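You operate a simulated robot arm through the tools that you are given. There is no shell and no other tool.

You run a simulated robot arm. Do the job below in one go: nothing can be reset, and whatever is moved stays where it is left.

JOB
The power box has tripped. Switch the blue charger off and get both docked batteries charging again.
Fine: main switch off before the reset, on again last. Where these are worked on the way, their far stop is far enough and under half their travel is too little: main switch.

The check looks at the end state, three seconds after you hand in, the way a careful person would. Anything else that was tipped, shoved, dropped, spilled or broken makes it a failure.

ROBOT AND FRAMES
A 7-joint arm with a two-finger parallel gripper, fixed in place. Base frame: the origin is at the foot of the arm, x ahead of it, y to its left, z up. Readings come in mm, degrees, newtons and seconds.
With the tool pointing down near the work surface it reaches from about 440 to 900 mm from the base axis. Its first joint turns from -17.0 to 126.0 degrees. Payload 1.57 kg.
The TCP is the grasp point between the finger pads, 30 mm short of the fingertips. In the tool frame z runs along the fingers and y along their closing line. Largest opening 80 mm; finger width 17, thickness 12; the body of the gripper, 40 by 82 mm, starts 80 mm behind the TCP.
Orientation is that of the tool frame in the base frame, as a unit quaternion [w, x, y, z]. With the fingers straight down and closing along the base's y, the tool's x points along the base's -x, its y along +y and its z along -z.

CONTROLS
- The arm moves only by the tool step_arm. Its argument "motion" is a list of rows, each an object of numbers (a shift or turn left out is 0, a gripper value left out holds the last): "dx", "dy", "dz": the shift along the base's x, y, z in units of 40 mm (1.0 is 40 mm); "rx", "ry", "rz": the turn, a rotation vector about the base's x, y, z in units of 5 degrees (1.0 is 5 degrees); "grip": the closure in counts, from 0 (fully open) to 255 (shut). In form: [{"dx": .., "dy": .., "dz": .., "rx": .., "ry": .., "rz": .., "grip": ..}, ...]. A call has 1 to 20 rows; each row shifts and turns the commanded pose from where the row before left it. A call with a number of a shift or a turn outside -1 to 1 is refused whole. Rows are played at 5 a second. More than 50 mm and 8.6 degrees between two rows, or a gripper value outside its range, and nothing of the call is played. Where a pose cannot be reached the arm comes as near as it can. A force on the tool above 40 N (or 10 N above the force at the start of the call, whichever is more), or a blocked arm, ends the call early, and 0.2 s more pass. The fingers move at their own pace (about 45 mm/s each) and stop on an object; they squeeze with about 22 N. The grip force told is the motor's: it shows also when the fingers shut on nothing. Time passes only in rows, and 0.2 s behind the last, so rows that do not move let the fingers close. It gives the time, the measured TCP pose, the force on the tool (base axes), the opening and the grip force at its end, in the units of the frame above (readings bear some noise), with the torque about the TCP (base axes, N m) and any sound that the robot's microphone picked up.
- Cameras (640 x 400 px; columns grow to the right, rows downward): "scene" is fixed at [399, -651.7, 1611]; the picture's right is [0.97, -0.23, 0.00], its down [-0.21, -0.89, -0.40] and it looks along [0.09, 0.39, -0.91] (base axes); focal length 214 px, centre (320, 200). "wrist" rides on the gripper at [72, -6, -122] in the tool frame; the picture's right is [0.09, 1.00, 0.00], its down [-0.84, 0.08, -0.54] and it looks along [-0.54, 0.05, 0.84] (tool axes); focal length 238 px, centre (320, 200). There is no depth. A picture from a camera that has moved, and an enlarged one, comes with that camera's place and axes in the base frame and with its lens.
- snapshot(camera): a new picture of that camera. No time passes.
- slide_trunk(by): slides the trunk up (or, below 0, down) by that many mm; the arm rides with it, the base frame stays. It gives what a move gives, with no picture.
- inspect(camera, box): a new picture of the part [left, top, right, bottom] of that camera's present view, enlarged. No time passes.
- finish_job(): hands the job in; it is judged then, once.

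Nothing tells you positions but the pictures and the camera data. Unless the task says otherwise, let go and move clear before handing in.

The tools are called after ">>>" as a command line: name --argument value ..., lists and objects as JSON in quotes. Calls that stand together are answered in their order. step_arm: Moves the arm, as the interface text tells. Its arguments: {"type":"object","properties":{"motion":{"type":"array","items":{"type":"object","properties":{"dx":{"type":"number"},"dy":{"type":"number"},"dz":{"type":"number"},"rx":{"type":"number"},"ry":{"type":"number"},"rz":{"type":"number"},"grip":{"type":"number"}}}}},"required":["motion"]} The other tools are called the same way: slide_trunk (by) slides the trunk up or down; snapshot (camera) takes a picture; inspect (camera, box) takes an enlarged picture of a part of a camera's view; finish_job () hands the job in.

At the start:

```text
time_s: 0.0
ee_pos: [709.3, -34.6, 1164.3]
tcp_rot: [0.0, 0.0, 1.0, 0.0]
force: [0.5, -0.1, 0.7]
wrist_torque: [0.0, -0.03, 0.03]
finger_gap: 79.8
finger_force: 0.0
trunk travel left (down, up): [-625.0, 165.0]
```

scene: 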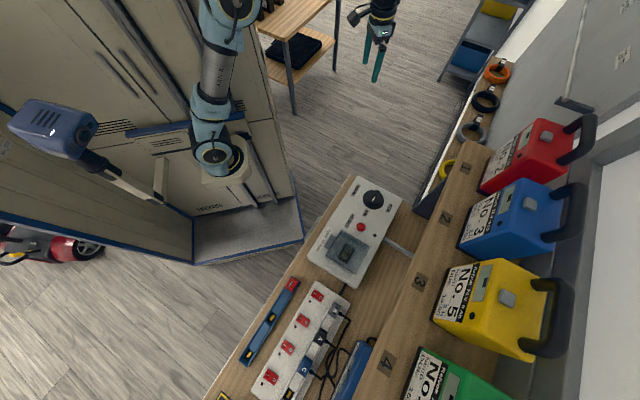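
wrist: 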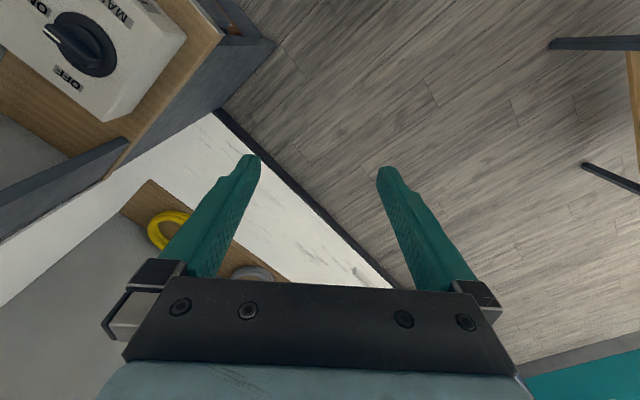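

I see a power box with a rotary main switch, a strip with red rocker switches, and battery units on a shelf behind it. I'll look closer before I move anything.

>>> inspect --camera "scene" --box '[290, 160, 430, 300]'

>>> inspect --camera "scene" --box '[200, 270, 400, 400]'

>>> inspect --camera "scene" --box '[380, 100, 620, 250]'

>>> inspect --camera "scene" --box '[380, 240, 620, 400]'

>>> inspect --camera "wrist" --box '[0, 0, 320, 200]'

```text
2.86 times, centred on (360, 230) of scene
camera zoom: at [399.0, -651.7, 1611.0], right [0.97, -0.23, 0.0], down [-0.21, -0.89, -0.4], along [0.09, 0.39, -0.91], focal length 613 px, centre (206, 114)
```

zoom: 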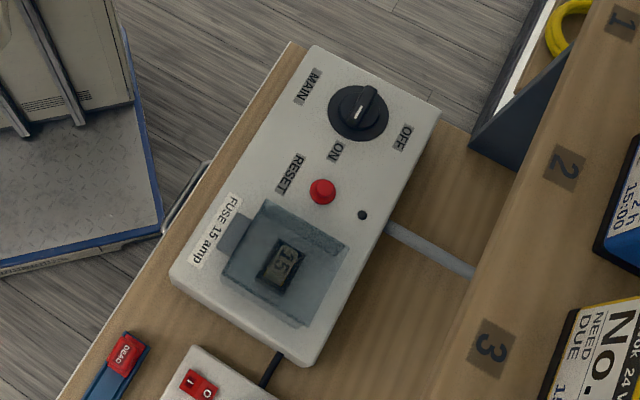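

```text
3.08 times, centred on (300, 335) of scene
camera zoom: at [399.0, -651.7, 1611.0], right [0.97, -0.23, 0.0], down [-0.21, -0.89, -0.4], along [0.09, 0.39, -0.91], focal length 660 px, centre (382, -215)
```

zoom: 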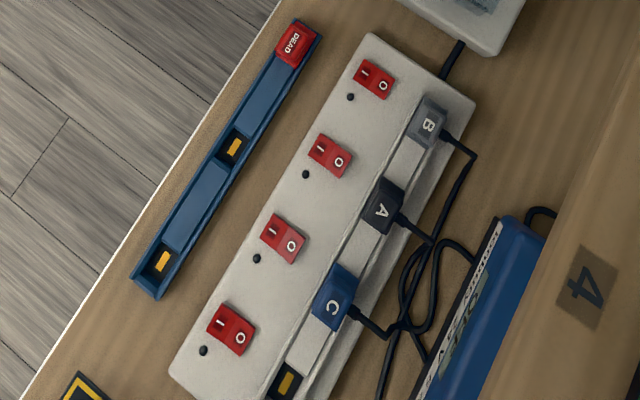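

```text
2.67 times, centred on (500, 175) of scene
camera zoom: at [399.0, -651.7, 1611.0], right [0.97, -0.23, 0.0], down [-0.21, -0.89, -0.4], along [0.09, 0.39, -0.91], focal length 572 px, centre (-160, 267)
```

zoom: 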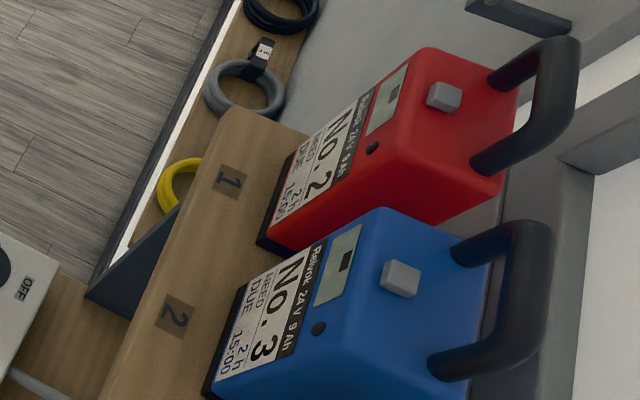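

```text
2.50 times, centred on (500, 320) of scene
camera zoom: at [399.0, -651.7, 1611.0], right [0.97, -0.23, 0.0], down [-0.21, -0.89, -0.4], along [0.09, 0.39, -0.91], focal length 536 px, centre (-130, -100)
```

zoom: 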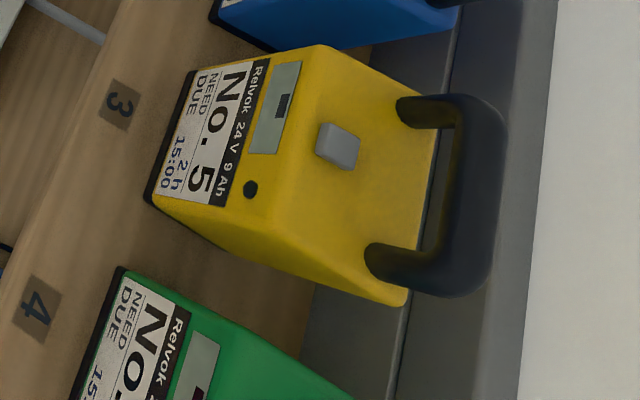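

```text
2.00 times, centred on (160, 100) of wrist
camera zoom: at [636.5, -43.9, 1284.4], right [-0.09, 1.0, 0.0], down [0.84, 0.08, 0.54], along [0.54, 0.05, -0.84], focal length 477 px, centre (640, 400)
```

zoom: 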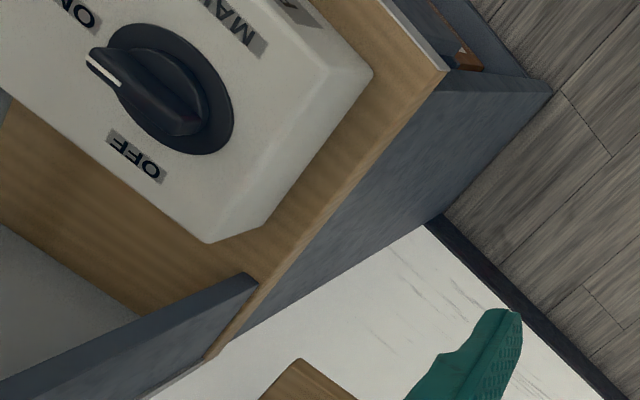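

The main switch triangulates to about (665, -384, 880). I'll turn the wrist camera over the bench to get a better look at the box, the strip and the chargers.

>>> step_arm --motion '[{"rz": -1, "dx": -0.2}, {"rz": -1, "dx": -0.2}, {"rz": -1, "dx": -0.2}, {"rz": -1, "dx": -0.2}, {"rz": -1, "dx": -0.2}, {"rz": -1, "dx": -0.2}, {"rz": -1, "dx": -0.2}, {"rz": -1, "dx": -0.2}, {"rz": -1, "dx": -0.2}, {"rz": -1, "dx": -0.2}, {"rz": -1}, {"rz": -1}, {"rz": -1}, {"rz": -1}]'

>>> snapshot --camera "wrist"

>>> snapshot --camera "scene"

```text
time_s: 3.0
ee_pos: [628.8, -36.8, 1162.6]
tcp_rot: [0.001, 0.574, 0.819, 0.0]
force: [-0.2, -0.4, -0.1]
wrist_torque: [0.01, 0.02, 0.0]
finger_gap: 80.1
finger_force: 0.0
trunk travel left (down, up): [-625.0, 165.0]
```

```text
taken
camera wrist: at [597.8, 28.0, 1284.3], right [0.9, 0.43, 0.0], down [0.36, -0.76, 0.54], along [0.23, -0.49, -0.84], focal length 238 px, centre (320, 200)
```

wrist: 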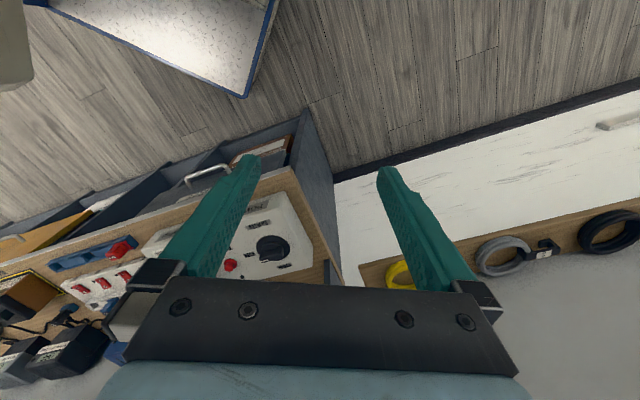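

```text
taken
```

scene: 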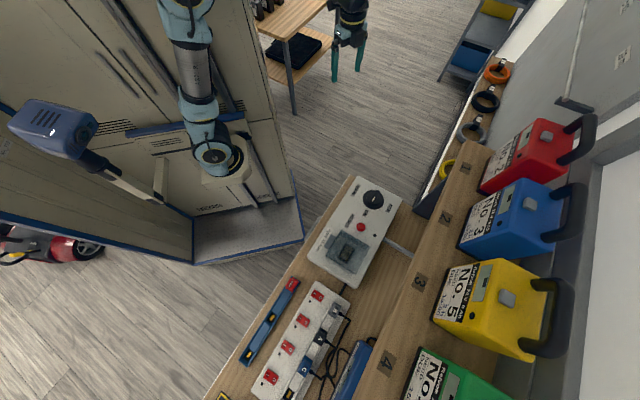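

The bench runs diagonally, at about 45° to the base axes. I'll move the arm out above it so the wrist camera looks straight down on the devices.

>>> step_arm --motion '[{"dy": -1}, {"dy": -1}, {"dy": -1}, {"dy": -1}, {"dy": -1}, {"dy": -1}, {"dy": -1, "dx": -0.5}, {"dy": -1, "dx": -0.5}]'

>>> snapshot --camera "wrist"

>>> snapshot --camera "scene"

```text
time_s: 4.8
ee_pos: [587.5, -354.5, 1161.9]
tcp_rot: [0.0, 0.573, 0.82, 0.0]
force: [-1.1, 0.6, -0.3]
wrist_torque: [-0.02, 0.06, -0.02]
finger_gap: 79.8
finger_force: 0.1
trunk travel left (down, up): [-625.0, 165.0]
```

```text
taken
camera wrist: at [557.3, -291.7, 1284.0], right [0.9, 0.43, 0.0], down [0.36, -0.76, 0.54], along [0.23, -0.49, -0.84], focal length 238 px, centre (320, 200)
```

wrist: 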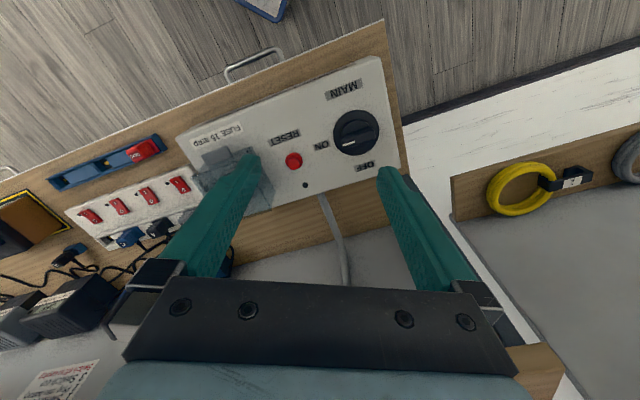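

```text
taken
```

scene: 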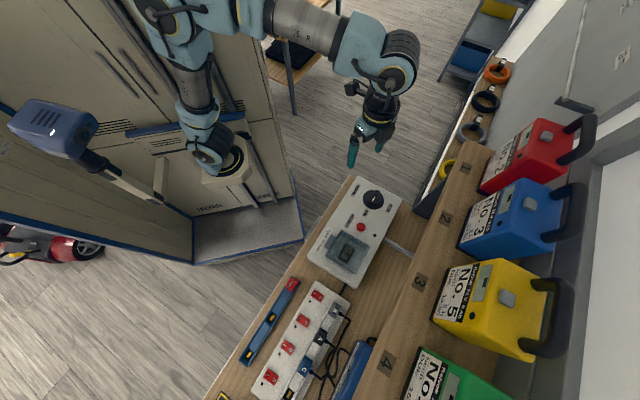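

The arm reaches here. I'll zoom in on the box and the strip.

>>> inspect --camera "wrist" --box '[170, 50, 410, 220]'

>>> inspect --camera "wrist" --box '[0, 120, 200, 260]'

>>> inspect --camera "wrist" --box '[0, 240, 160, 400]'

```text
2.35 times, centred on (290, 135) of wrist
camera zoom: at [557.3, -291.7, 1284.0], right [0.9, 0.43, 0.0], down [0.36, -0.76, 0.54], along [0.23, -0.49, -0.84], focal length 561 px, centre (391, 353)
```

zoom: 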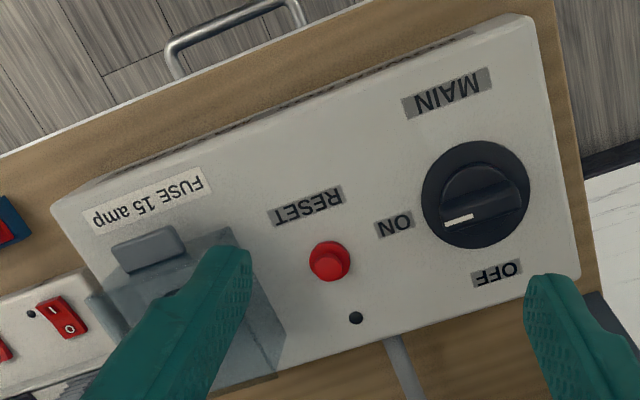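

```text
2.86 times, centred on (100, 190) of wrist
camera zoom: at [557.3, -291.7, 1284.0], right [0.9, 0.43, 0.0], down [0.36, -0.76, 0.54], along [0.23, -0.49, -0.84], focal length 681 px, centre (949, 229)
```

zoom: 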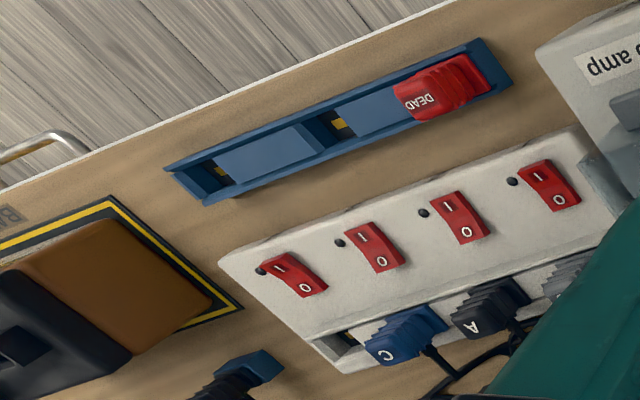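

```text
2.50 times, centred on (80, 320) of wrist
camera zoom: at [557.3, -291.7, 1284.0], right [0.9, 0.43, 0.0], down [0.36, -0.76, 0.54], along [0.23, -0.49, -0.84], focal length 596 px, centre (920, -100)
```

zoom: 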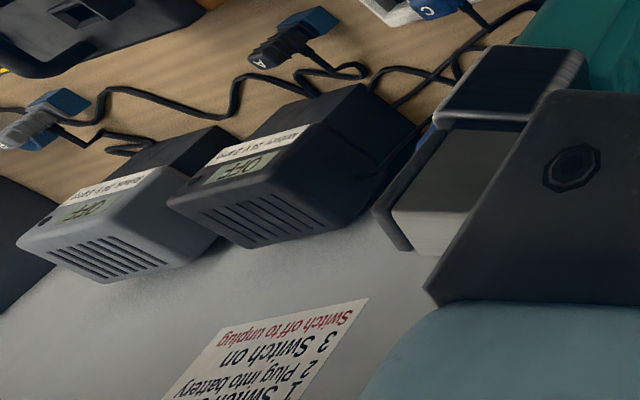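

A row of chargers and a wall sign with instructions lie further left along the bench. I'll slide the camera that way and square it to the bench.

>>> step_arm --motion '[{"dx": -0.7, "dy": -0.7, "rz": 1}, {"dx": -0.7, "dy": -0.7, "rz": 1}, {"dx": -0.7, "dy": -0.7, "rz": 1}, {"dx": -0.7, "dy": -0.7, "rz": 1}, {"dx": -0.7, "dy": -0.7, "rz": 1}, {"dx": -0.7, "dy": -0.7}, {"dx": -0.7, "dy": -0.7}, {"dx": -0.7, "dy": -0.7}]'

>>> snapshot --camera "wrist"

>>> snapshot --camera "scene"

```text
time_s: 6.6
ee_pos: [365.9, -579.3, 1161.5]
tcp_rot: [-0.001, 0.381, 0.924, -0.001]
force: [0.4, 0.0, -0.5]
wrist_torque: [-0.03, 0.0, 0.0]
finger_gap: 80.1
finger_force: 0.1
trunk travel left (down, up): [-625.0, 165.0]
```

```text
taken
camera wrist: at [309.5, -534.8, 1283.8], right [0.64, 0.77, 0.0], down [0.65, -0.54, 0.54], along [0.42, -0.35, -0.84], focal length 238 px, centre (320, 200)
```

wrist: 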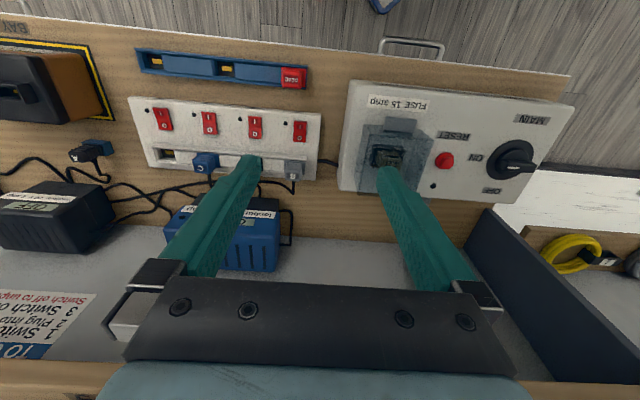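

```text
taken
```

scene: 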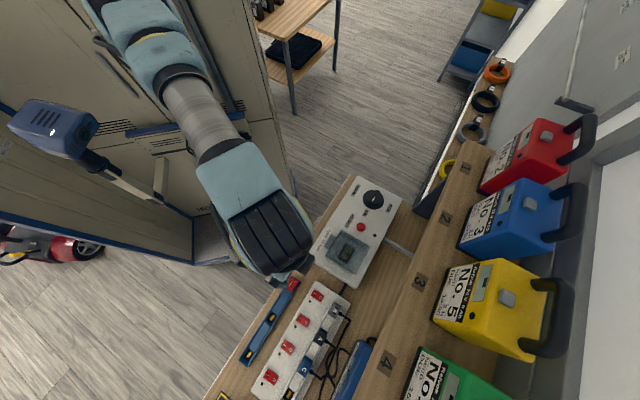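

>>> inspect --camera "wrist" --box '[0, 30, 320, 230]'

>>> inspect --camera "wrist" --box '[150, 140, 330, 280]'

>>> inspect --camera "wrist" --box '[330, 70, 590, 230]'

>>> step_arm --motion '[{"dx": -0.7, "dy": -0.7}, {"dx": -0.7, "dy": -0.7}, {"dx": -0.7, "dy": -0.7}, {"dx": -0.7, "dy": -0.7}, {"dx": -0.7, "dy": -0.7}, {"dx": -0.7, "dy": -0.7}]'

>>> snapshot --camera "wrist"

```text
2.00 times, centred on (160, 130) of wrist
camera zoom: at [309.5, -534.8, 1283.8], right [0.64, 0.77, 0.0], down [0.65, -0.54, 0.54], along [0.42, -0.35, -0.84], focal length 477 px, centre (640, 340)
```

zoom: 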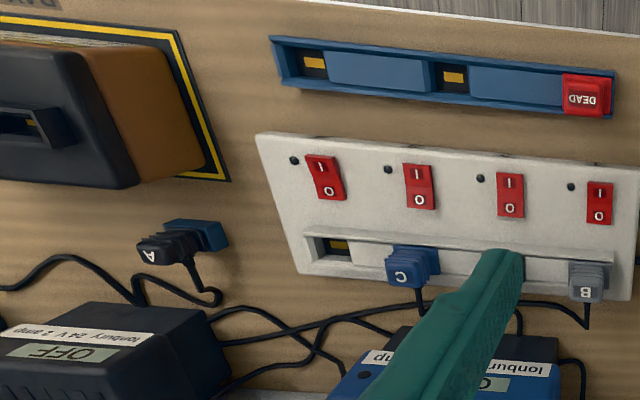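

```text
2.86 times, centred on (240, 210) of wrist
camera zoom: at [309.5, -534.8, 1283.8], right [0.64, 0.77, 0.0], down [0.65, -0.54, 0.54], along [0.42, -0.35, -0.84], focal length 681 px, centre (549, 171)
```

zoom: 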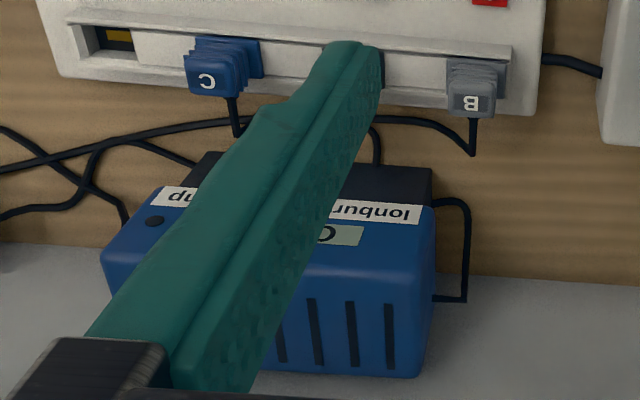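

```text
2.46 times, centred on (460, 150) of wrist
camera zoom: at [309.5, -534.8, 1283.8], right [0.64, 0.77, 0.0], down [0.65, -0.54, 0.54], along [0.42, -0.35, -0.84], focal length 587 px, centre (-25, 323)
```

zoom: 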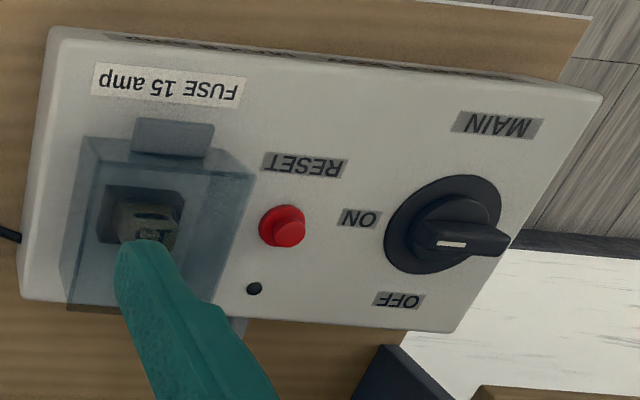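

```text
time_s: 8.0
ee_pos: [197.9, -748.4, 1163.3]
tcp_rot: [0.001, 0.382, 0.924, -0.001]
force: [0.5, 0.8, 0.9]
wrist_torque: [-0.03, 0.05, 0.0]
finger_gap: 79.8
finger_force: 0.1
trunk travel left (down, up): [-625.0, 165.0]
```

```text
taken
camera wrist: at [142.2, -703.5, 1285.4], right [0.64, 0.77, 0.0], down [0.65, -0.54, 0.54], along [0.42, -0.35, -0.84], focal length 238 px, centre (320, 200)
```

wrist: 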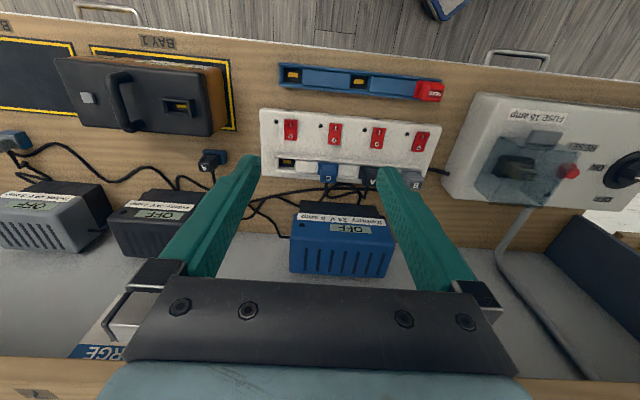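

>>> inspect --camera "wrist" --box '[240, 50, 460, 200]'

>>> inspect --camera "wrist" --box '[0, 120, 260, 280]'

>>> inspect --camera "wrist" --box '[220, 140, 430, 290]'

>>> inspect --camera "wrist" --box '[440, 80, 640, 240]'

>>> step_arm --motion '[{"dx": -0.7, "dy": -0.7}, {"dx": -0.7, "dy": -0.7}, {"dx": -0.7, "dy": -0.7}, {"dx": -0.7, "dy": -0.7}, {"dx": -0.7, "dy": -0.7}, {"dx": -0.7, "dy": -0.7}]'

>>> snapshot --camera "wrist"

```text
2.67 times, centred on (350, 125) of wrist
camera zoom: at [142.2, -703.5, 1285.4], right [0.64, 0.77, 0.0], down [0.65, -0.54, 0.54], along [0.42, -0.35, -0.84], focal length 636 px, centre (240, 400)
```

zoom: 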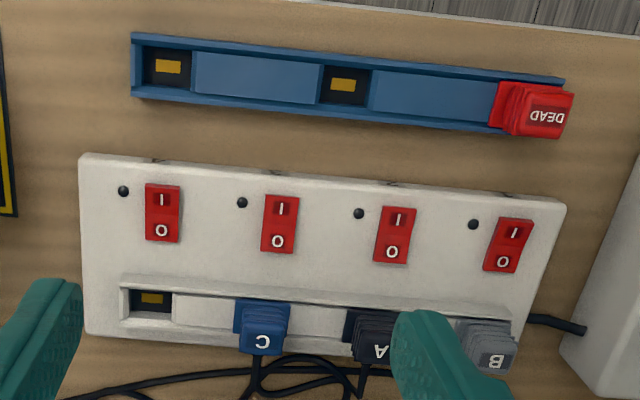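

```text
2.46 times, centred on (130, 200) of wrist
camera zoom: at [142.2, -703.5, 1285.4], right [0.64, 0.77, 0.0], down [0.65, -0.54, 0.54], along [0.42, -0.35, -0.84], focal length 587 px, centre (788, 200)
```

zoom: 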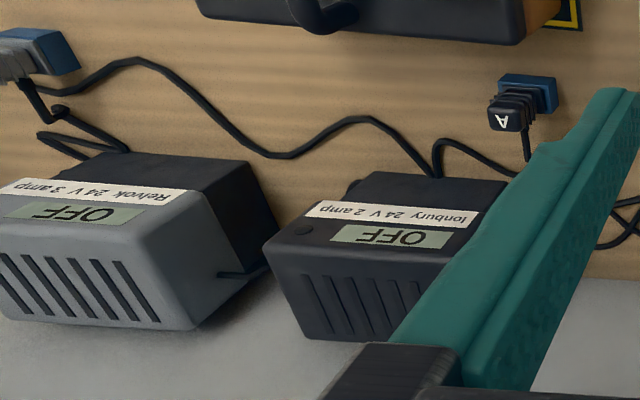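

```text
2.67 times, centred on (325, 215) of wrist
camera zoom: at [142.2, -703.5, 1285.4], right [0.64, 0.77, 0.0], down [0.65, -0.54, 0.54], along [0.42, -0.35, -0.84], focal length 636 px, centre (307, 160)
```

zoom: 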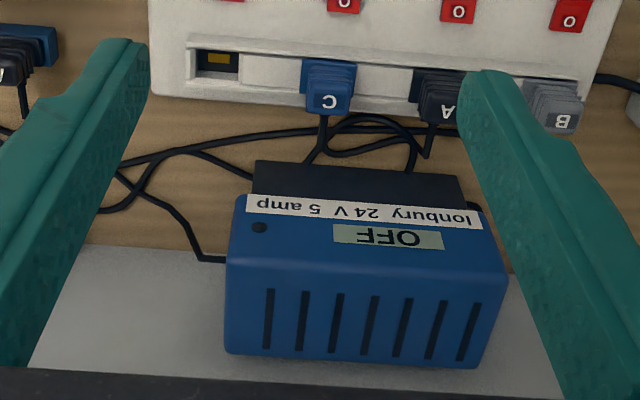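

```text
2.50 times, centred on (540, 160) of wrist
camera zoom: at [142.2, -703.5, 1285.4], right [0.64, 0.77, 0.0], down [0.65, -0.54, 0.54], along [0.42, -0.35, -0.84], focal length 596 px, centre (-230, 300)
```

zoom: 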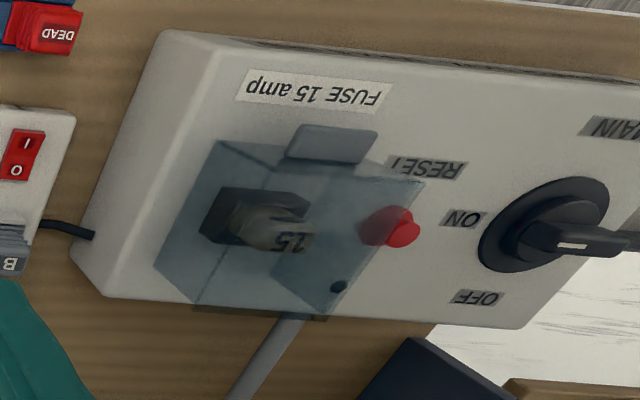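

```text
time_s: 9.4
ee_pos: [84.8, -815.3, 1153.7]
tcp_rot: [0.0, 0.383, 0.924, 0.0]
force: [-1.0, -0.3, -0.2]
wrist_torque: [0.0, -0.02, -0.02]
finger_gap: 79.9
finger_force: 0.0
out of reach, approached as far as the arm can: row 3, 4, 5, 6
trunk travel left (down, up): [-625.0, 165.0]
```

```text
taken
camera wrist: at [29.6, -771.3, 1274.2], right [0.64, 0.77, 0.0], down [0.65, -0.54, 0.54], along [0.42, -0.35, -0.84], focal length 238 px, centre (320, 200)
```

wrist: 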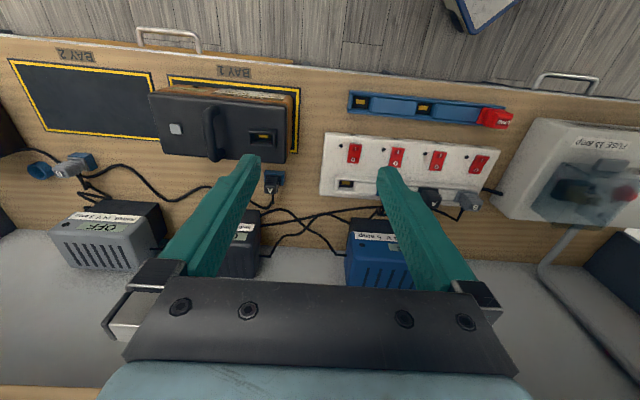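

>>> inspect --camera "wrist" --box '[0, 30, 300, 220]'

>>> inspect --camera "wrist" --box '[0, 120, 180, 300]'

>>> step_arm --motion '[{"dx": -0.5, "dy": 0.8, "rz": -1}, {"dx": -0.5, "dy": 0.8, "rz": -1}, {"dx": -0.5, "dy": 0.8, "rz": -1}, {"rz": -1}, {"rz": -1}, {"rz": -1}, {"rz": -1}, {"rz": -1}, {"rz": -1}]'

>>> snapshot --camera "wrist"

```text
2.11 times, centred on (150, 125) of wrist
camera zoom: at [29.6, -771.3, 1274.2], right [0.64, 0.77, 0.0], down [0.65, -0.54, 0.54], along [0.42, -0.35, -0.84], focal length 502 px, centre (678, 358)
```

zoom: 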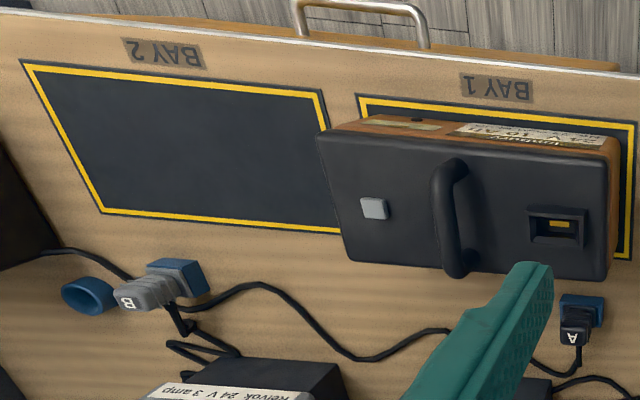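

```text
2.22 times, centred on (90, 210) of wrist
camera zoom: at [29.6, -771.3, 1274.2], right [0.64, 0.77, 0.0], down [0.65, -0.54, 0.54], along [0.42, -0.35, -0.84], focal length 530 px, centre (831, 178)
```

zoom: 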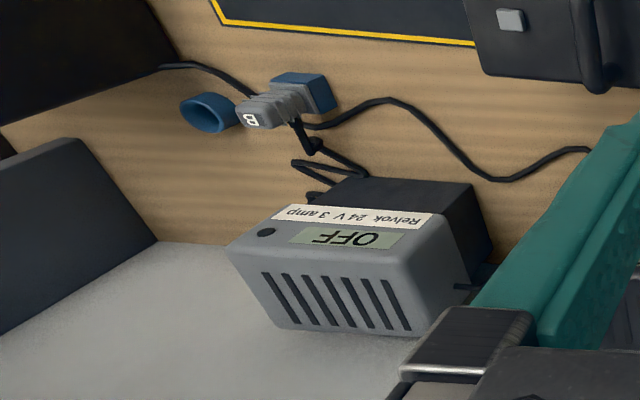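

```text
time_s: 11.4
ee_pos: [24.9, -719.3, 1152.8]
tcp_rot: [0.0, 0.708, 0.706, 0.0]
force: [0.5, -0.2, 0.9]
wrist_torque: [0.0, -0.02, 0.01]
finger_gap: 79.8
finger_force: 0.0
trunk travel left (down, up): [-625.0, 165.0]
```

```text
taken
camera wrist: at [18.1, -648.8, 1275.1], right [1.0, 0.09, 0.0], down [0.08, -0.84, 0.54], along [0.05, -0.54, -0.84], focal length 238 px, centre (320, 200)
```

wrist: 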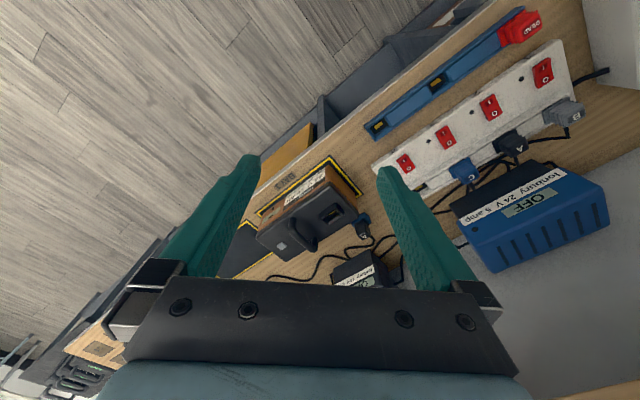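

Bay 1 holds a battery and bay 2 appears empty. The dark object to its left may be the second battery, so I need a view of the bench's far left end.

>>> step_arm --motion '[{"rz": 1, "dx": -0.6, "dz": -0.4}, {"rz": 1, "dx": -0.6, "dz": -0.4}, {"rz": 1, "dx": -0.6, "dz": -0.4}, {"rz": 1, "dx": -0.6, "dz": -0.4}, {"rz": 1, "dx": -0.6, "dz": -0.4}, {"rz": 1, "dx": -0.6}, {"rz": 1}, {"rz": 1}, {"rz": 1}]'

>>> snapshot --camera "wrist"

>>> snapshot --camera "scene"

```text
time_s: 13.4
ee_pos: [-118.2, -718.9, 1073.1]
tcp_rot: [0.0, 0.382, 0.924, 0.0]
force: [0.1, 0.4, -0.8]
wrist_torque: [-0.04, 0.02, 0.0]
finger_gap: 80.2
finger_force: 0.1
trunk travel left (down, up): [-625.0, 165.0]
```

```text
taken
camera wrist: at [-174.9, -674.5, 1195.3], right [0.64, 0.77, 0.0], down [0.65, -0.54, 0.54], along [0.42, -0.35, -0.84], focal length 238 px, centre (320, 200)
```

wrist: 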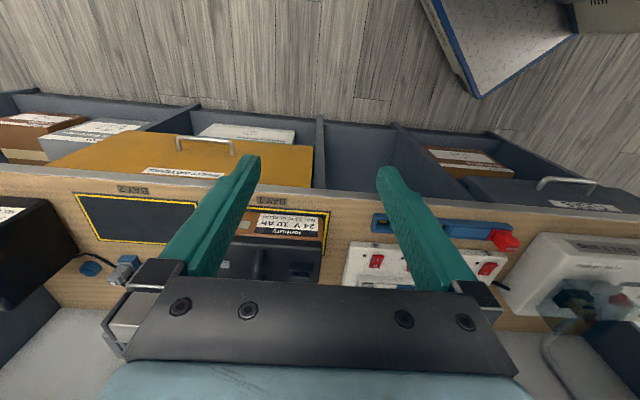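

```text
taken
```

scene: 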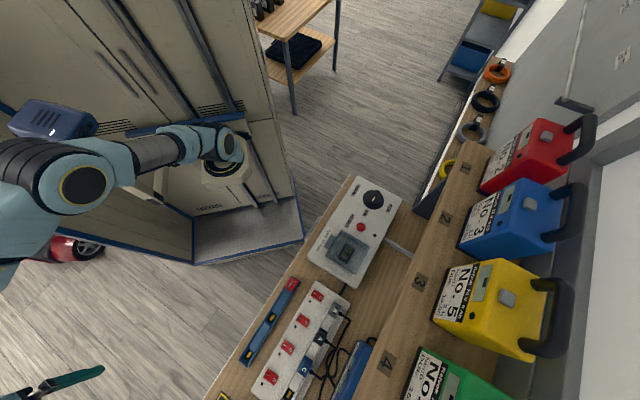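

>>> inspect --camera "wrist" --box '[0, 160, 200, 320]'

>>> inspect --camera "wrist" --box '[180, 180, 350, 290]'

>>> step_arm --motion '[{"dx": -0.5, "dy": -0.6}, {"dx": -0.5, "dy": -0.6}, {"dx": -0.5, "dy": -0.5}, {"dx": -0.5, "dy": -0.5}]'

>>> snapshot --camera "wrist"

```text
2.50 times, centred on (100, 240) of wrist
camera zoom: at [-174.9, -674.5, 1195.3], right [0.64, 0.77, 0.0], down [0.65, -0.54, 0.54], along [0.42, -0.35, -0.84], focal length 596 px, centre (870, 100)
```

zoom: 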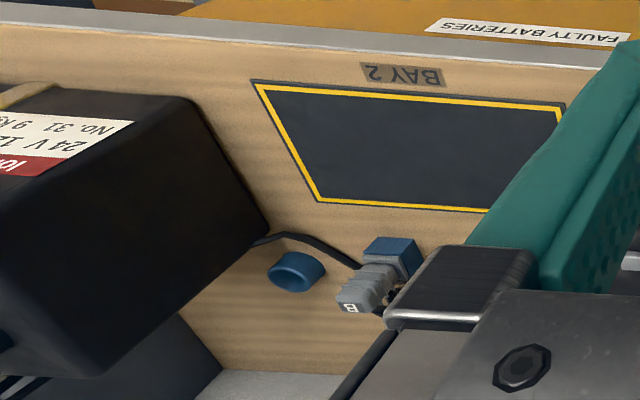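

```text
3.64 times, centred on (265, 235) of wrist
camera zoom: at [-174.9, -674.5, 1195.3], right [0.64, 0.77, 0.0], down [0.65, -0.54, 0.54], along [0.42, -0.35, -0.84], focal length 867 px, centre (520, 73)
```

zoom: 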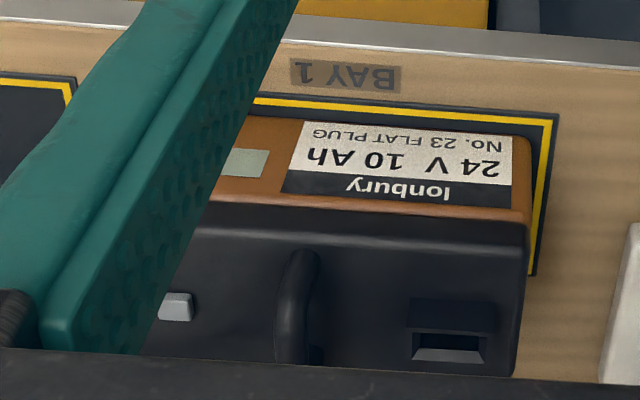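

```text
time_s: 14.4
ee_pos: [-171.3, -770.3, 1067.7]
tcp_rot: [0.0, 0.383, 0.924, 0.0]
force: [0.8, -0.1, 0.4]
wrist_torque: [0.0, -0.04, -0.02]
finger_gap: 79.9
finger_force: 0.0
out of reach, approached as far as the arm can: row 3, 4
trunk travel left (down, up): [-625.0, 165.0]
```

```text
taken
camera wrist: at [-228.2, -726.9, 1189.8], right [0.64, 0.77, 0.0], down [0.65, -0.54, 0.54], along [0.42, -0.35, -0.84], focal length 238 px, centre (320, 200)
```

wrist: 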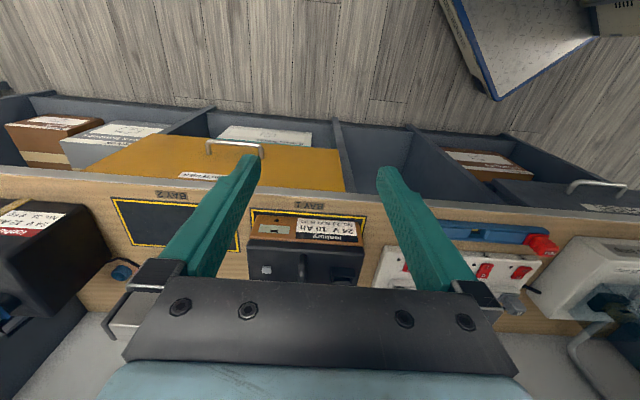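

>>> inspect --camera "wrist" --box '[0, 180, 180, 340]'

>>> inspect --camera "scene" --box '[0, 80, 300, 280]'

>>> inspect --camera "scene" --box '[200, 270, 460, 400]'

>>> inspect --camera "scene" --box '[440, 0, 640, 140]'

```text
2.50 times, centred on (90, 260) of wrist
camera zoom: at [-228.2, -726.9, 1189.8], right [0.64, 0.77, 0.0], down [0.65, -0.54, 0.54], along [0.42, -0.35, -0.84], focal length 596 px, centre (895, 50)
```

zoom: 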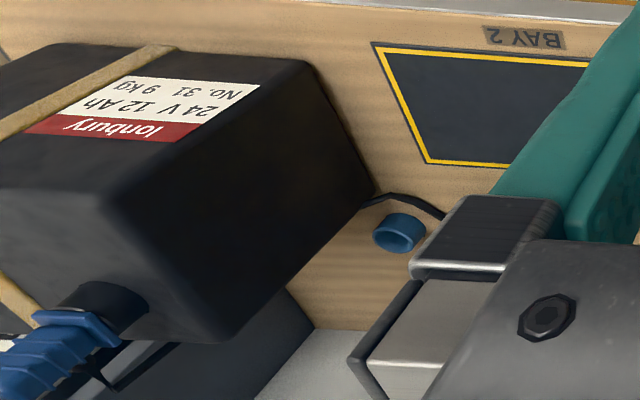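

```text
2.00 times, centred on (150, 180) of scene
camera zoom: at [399.0, -651.7, 1611.0], right [0.97, -0.23, 0.0], down [-0.21, -0.89, -0.4], along [0.09, 0.39, -0.91], focal length 429 px, centre (660, 240)
```

zoom: 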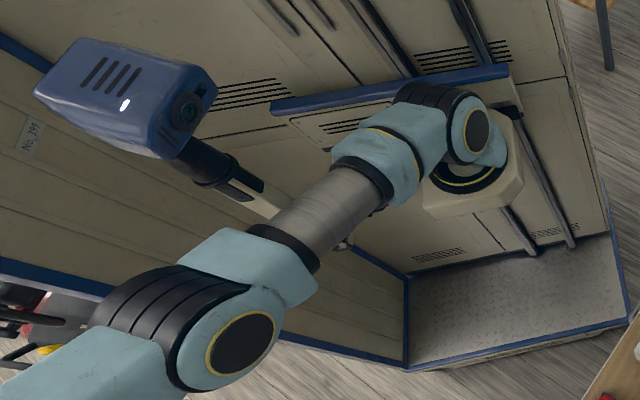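

```text
2.46 times, centred on (330, 335) of scene
camera zoom: at [399.0, -651.7, 1611.0], right [0.97, -0.23, 0.0], down [-0.21, -0.89, -0.4], along [0.09, 0.39, -0.91], focal length 528 px, centre (295, -132)
```

zoom: 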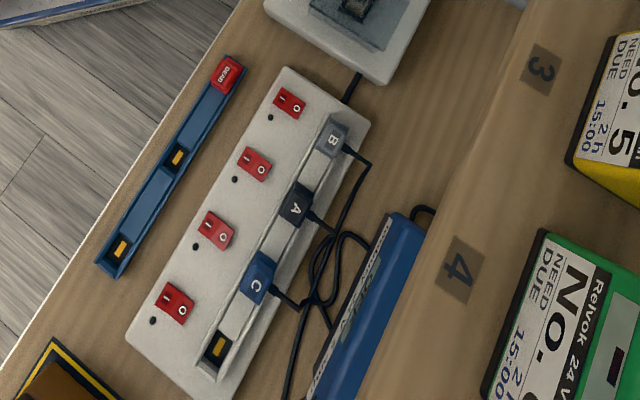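

```text
2.86 times, centred on (540, 70) of scene
camera zoom: at [399.0, -651.7, 1611.0], right [0.97, -0.23, 0.0], down [-0.21, -0.89, -0.4], along [0.09, 0.39, -0.91], focal length 613 px, centre (-309, 571)
```

zoom: 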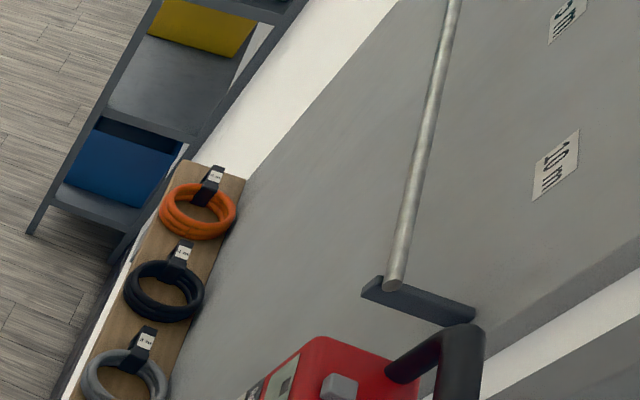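

Bay 1 holds Ionbury No. 23 (flat plug). Another battery, No. 31, sits on the far left with the blue lead plugged in. I'll raise the arm and tilt the camera up to read the wall sign and look at the shelf and bays.

>>> step_arm --motion '[{"dx": 0.9, "dy": 0.55, "dz": 0.45}, {"dx": 0.9, "dy": 0.55, "dz": 0.45}, {"dx": 0.9, "dy": 0.55, "dz": 0.45}, {"dx": 0.9, "dy": 0.55, "dz": 0.45}, {"dx": 0.9, "dy": 0.55, "dz": 0.45}, {"dx": 0.9, "dy": 0.55, "dz": 0.45}, {"dx": 0.9, "dy": 0.55, "dz": 0.45}, {"rx": -0.64, "ry": -0.77}, {"rx": -0.64, "ry": -0.77}, {"rx": -0.64, "ry": -0.77}, {"rx": -0.64, "ry": -0.77}, {"rx": -0.64, "ry": -0.77}, {"rx": -0.64, "ry": -0.77}, {"rx": -0.64, "ry": -0.77}]'

>>> snapshot --camera "wrist"

```text
time_s: 17.4
ee_pos: [78.0, -617.2, 1194.3]
tcp_rot: [0.288, 0.365, 0.881, -0.09]
force: [0.2, -0.3, -0.3]
wrist_torque: [0.03, 0.04, 0.0]
finger_gap: 80.2
finger_force: 0.1
trunk travel left (down, up): [-625.0, 165.0]
```

```text
taken
camera wrist: at [-20.0, -537.2, 1252.0], right [0.64, 0.77, 0.0], down [0.29, -0.24, 0.93], along [0.71, -0.59, -0.38], focal length 238 px, centre (320, 200)
```

wrist: 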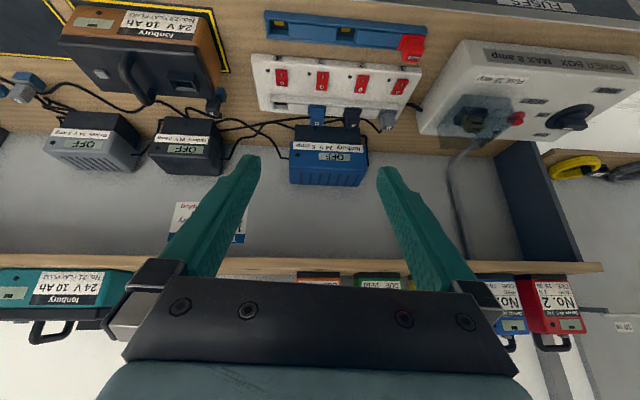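

>>> inspect --camera "wrist" --box '[0, 0, 260, 200]'

>>> inspect --camera "wrist" --box '[0, 60, 110, 140]'

>>> inspect --camera "wrist" --box '[420, 30, 640, 160]'

>>> inspect --camera "wrist" --box '[140, 180, 270, 260]'

>>> inspect --camera "wrist" --box '[230, 40, 430, 190]'

>>> inspect --camera "wrist" --box '[240, 255, 600, 360]'

```text
2.00 times, centred on (130, 100) of wrist
camera zoom: at [-20.0, -537.2, 1252.0], right [0.64, 0.77, 0.0], down [0.29, -0.24, 0.93], along [0.71, -0.59, -0.38], focal length 477 px, centre (700, 400)
```

zoom: 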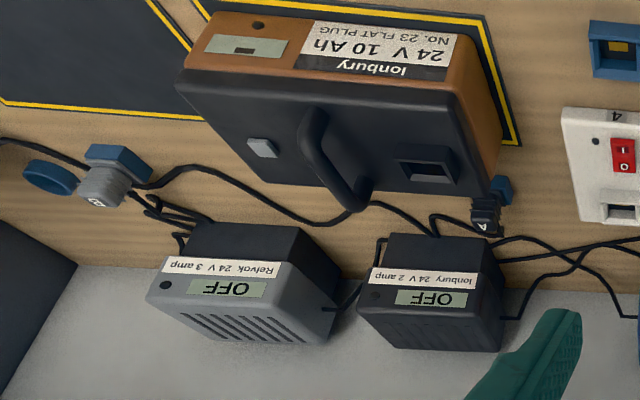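

```text
5.00 times, centred on (55, 100) of wrist
camera zoom: at [-20.0, -537.2, 1252.0], right [0.64, 0.77, 0.0], down [0.29, -0.24, 0.93], along [0.71, -0.59, -0.38], focal length 1192 px, centre (1645, 700)
```

zoom: 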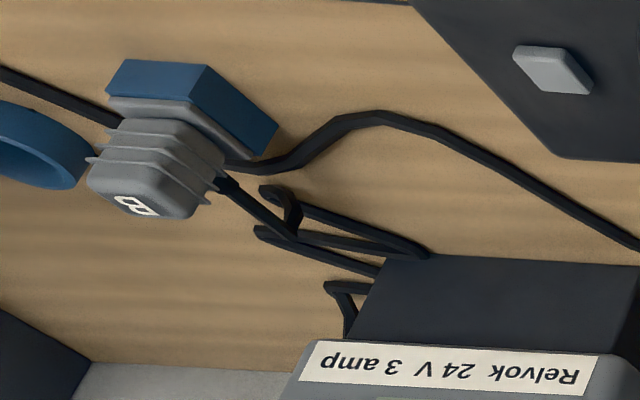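

```text
2.91 times, centred on (530, 95) of wrist
camera zoom: at [-20.0, -537.2, 1252.0], right [0.64, 0.77, 0.0], down [0.29, -0.24, 0.93], along [0.71, -0.59, -0.38], focal length 693 px, centre (-291, 506)
```

zoom: 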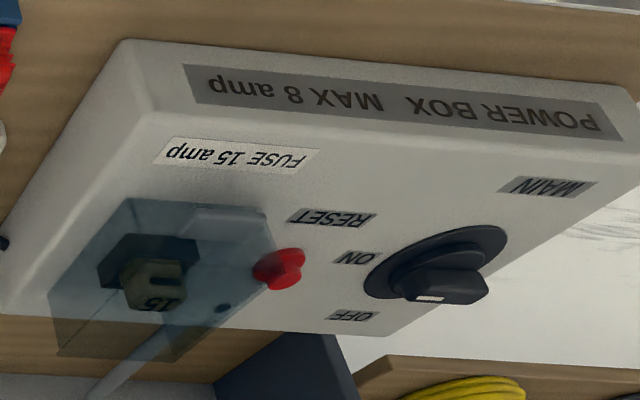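

```text
4.92 times, centred on (205, 220) of wrist
camera zoom: at [-20.0, -537.2, 1252.0], right [0.64, 0.77, 0.0], down [0.29, -0.24, 0.93], along [0.71, -0.59, -0.38], focal length 1173 px, centre (886, 102)
```

zoom: 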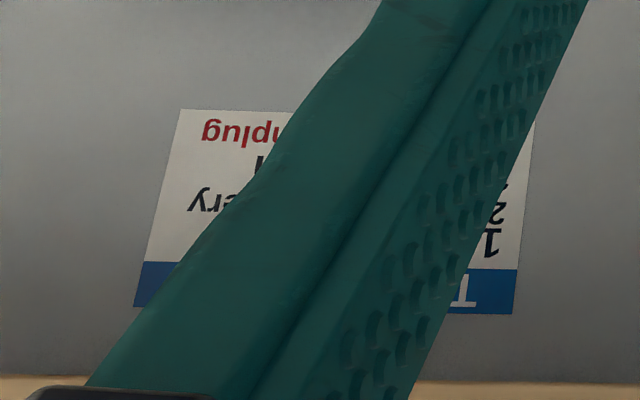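

```text
2.67 times, centred on (330, 115) of wrist
camera zoom: at [-20.0, -537.2, 1252.0], right [0.64, 0.77, 0.0], down [0.29, -0.24, 0.93], along [0.71, -0.59, -0.38], focal length 636 px, centre (293, 427)
```

zoom: 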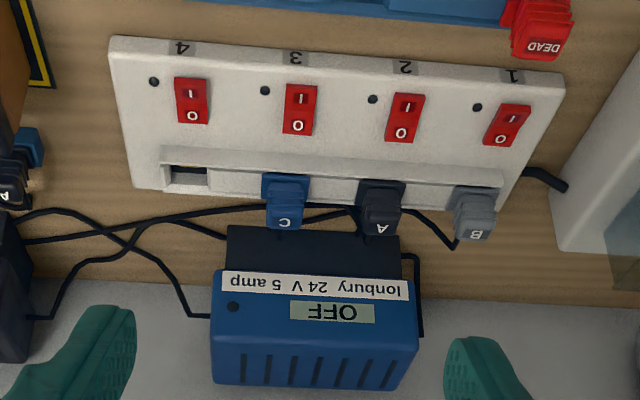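

```text
1.78 times, centred on (420, 308) of wrist
camera zoom: at [-20.0, -537.2, 1252.0], right [0.64, 0.77, 0.0], down [0.29, -0.24, 0.93], along [0.71, -0.59, -0.38], focal length 424 px, centre (142, 9)
```

zoom: 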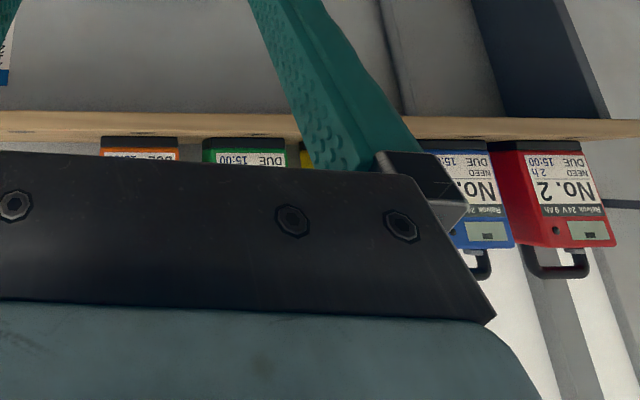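

The box is labelled "MAX 8 amp". The chargers add up to 3 + 2 + 5 = 10 A, so that load tripped it. I'll turn the camera to look down the left end of the bench for the docked batteries.

>>> step_arm --motion '[{"rz": -1}, {"rz": -1}, {"rz": -1}, {"rz": -1}, {"rz": -1}, {"rz": -1}, {"rz": -1}, {"rz": -1}, {"rz": -1}, {"rz": -1}, {"rz": -1}, {"rz": -1}]'

>>> snapshot --camera "wrist"

```text
time_s: 20.0
ee_pos: [79.4, -616.8, 1193.6]
tcp_rot: [0.205, 0.756, 0.581, -0.22]
force: [-0.2, -0.2, -0.1]
wrist_torque: [0.0, 0.01, 0.02]
finger_gap: 80.2
finger_force: 0.0
trunk travel left (down, up): [-625.0, 165.0]
```

```text
taken
camera wrist: at [101.5, -492.1, 1252.0], right [0.99, -0.17, 0.0], down [-0.06, -0.37, 0.93], along [-0.16, -0.91, -0.38], focal length 238 px, centre (320, 200)
```

wrist: 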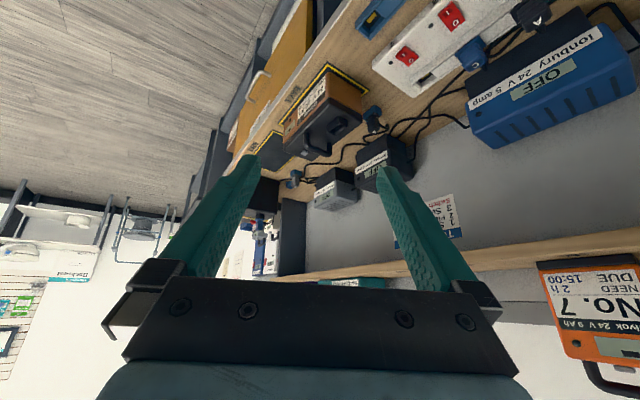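

>>> inspect --camera "wrist" --box '[210, 80, 430, 290]'

>>> inspect --camera "wrist" --box '[0, 170, 210, 360]'

>>> inspect --camera "wrist" --box '[220, 170, 310, 280]'

>>> inspect --camera "wrist" --box '[370, 0, 640, 180]'

```text
1.90 times, centred on (320, 185) of wrist
camera zoom: at [101.5, -492.1, 1252.0], right [0.99, -0.17, 0.0], down [-0.06, -0.37, 0.93], along [-0.16, -0.91, -0.38], focal length 454 px, centre (320, 229)
```

zoom: 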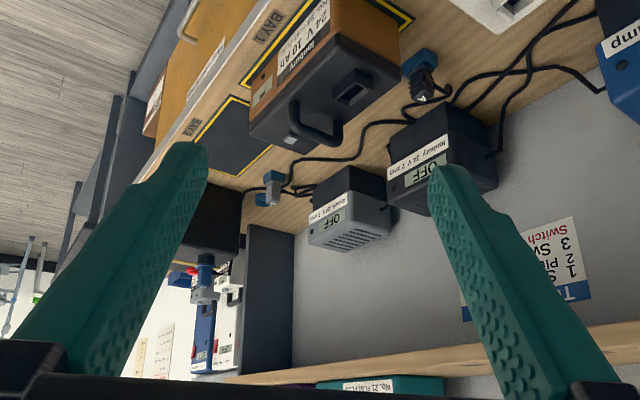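

```text
2.11 times, centred on (105, 265) of wrist
camera zoom: at [101.5, -492.1, 1252.0], right [0.99, -0.17, 0.0], down [-0.06, -0.37, 0.93], along [-0.16, -0.91, -0.38], focal length 502 px, centre (773, 63)
```

zoom: 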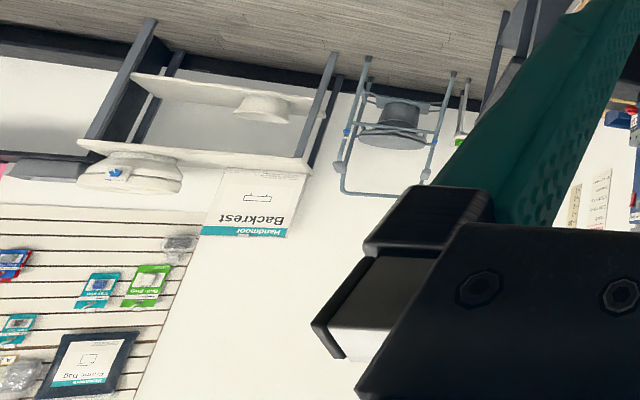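

```text
3.64 times, centred on (265, 225) of wrist
camera zoom: at [101.5, -492.1, 1252.0], right [0.99, -0.17, 0.0], down [-0.06, -0.37, 0.93], along [-0.16, -0.91, -0.38], focal length 867 px, centre (520, 109)
```

zoom: 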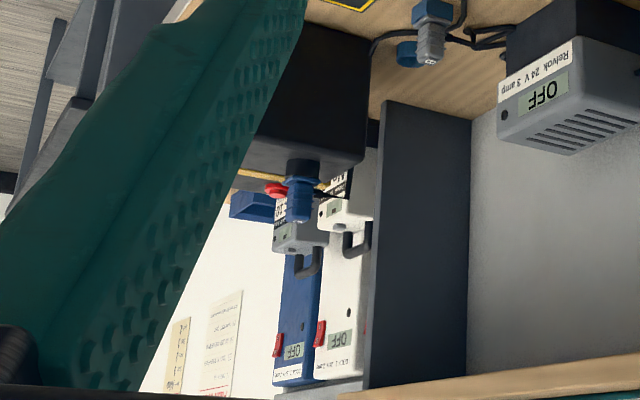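

```text
2.22 times, centred on (505, 90) of wrist
camera zoom: at [101.5, -492.1, 1252.0], right [0.99, -0.17, 0.0], down [-0.06, -0.37, 0.93], along [-0.16, -0.91, -0.38], focal length 530 px, centre (-91, 444)
```

zoom: 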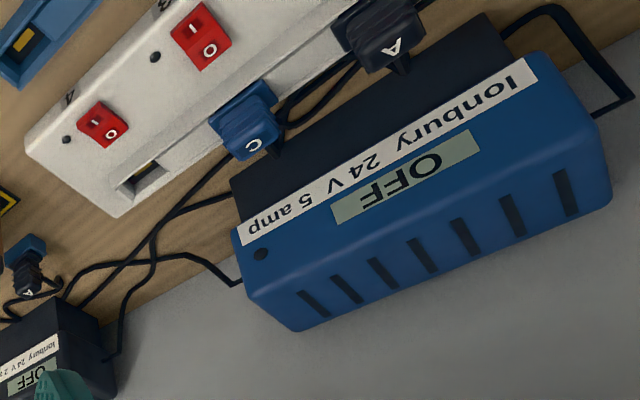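

Past the end panel there are two wall docks, one blue and one white, each holding a battery and showing OFF. I'll move the camera left to see them better.

>>> step_arm --motion '[{"dx": -0.9, "dy": -0.2}, {"dx": -0.9, "dy": -0.2}, {"dx": -0.9, "dy": -0.2}, {"dx": -0.9, "dy": -0.2}, {"dx": -0.9, "dy": -0.2}, {"dx": -0.9, "dy": -0.2}, {"rz": -1}, {"rz": -1}, {"rz": -1}]'

>>> snapshot --camera "wrist"

```text
time_s: 22.0
ee_pos: [-138.0, -666.2, 1194.6]
tcp_rot: [0.174, 0.826, 0.476, -0.246]
force: [0.3, 0.1, 0.1]
wrist_torque: [0.02, 0.02, 0.02]
finger_gap: 80.0
finger_force: 0.1
trunk travel left (down, up): [-625.0, 165.0]
```

```text
taken
camera wrist: at [-82.7, -550.0, 1252.4], right [0.91, -0.42, 0.0], down [-0.16, -0.34, 0.93], along [-0.39, -0.84, -0.38], focal length 238 px, centre (320, 200)
```

wrist: 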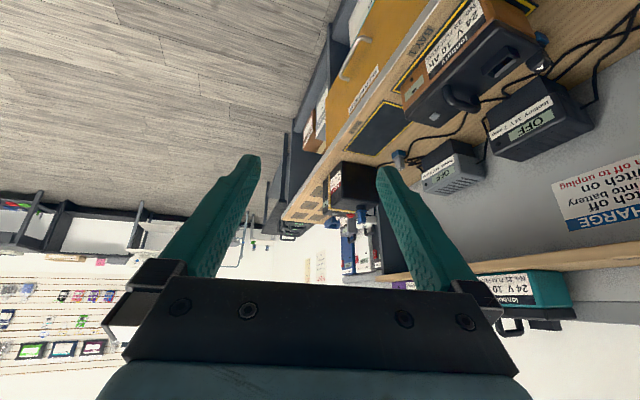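

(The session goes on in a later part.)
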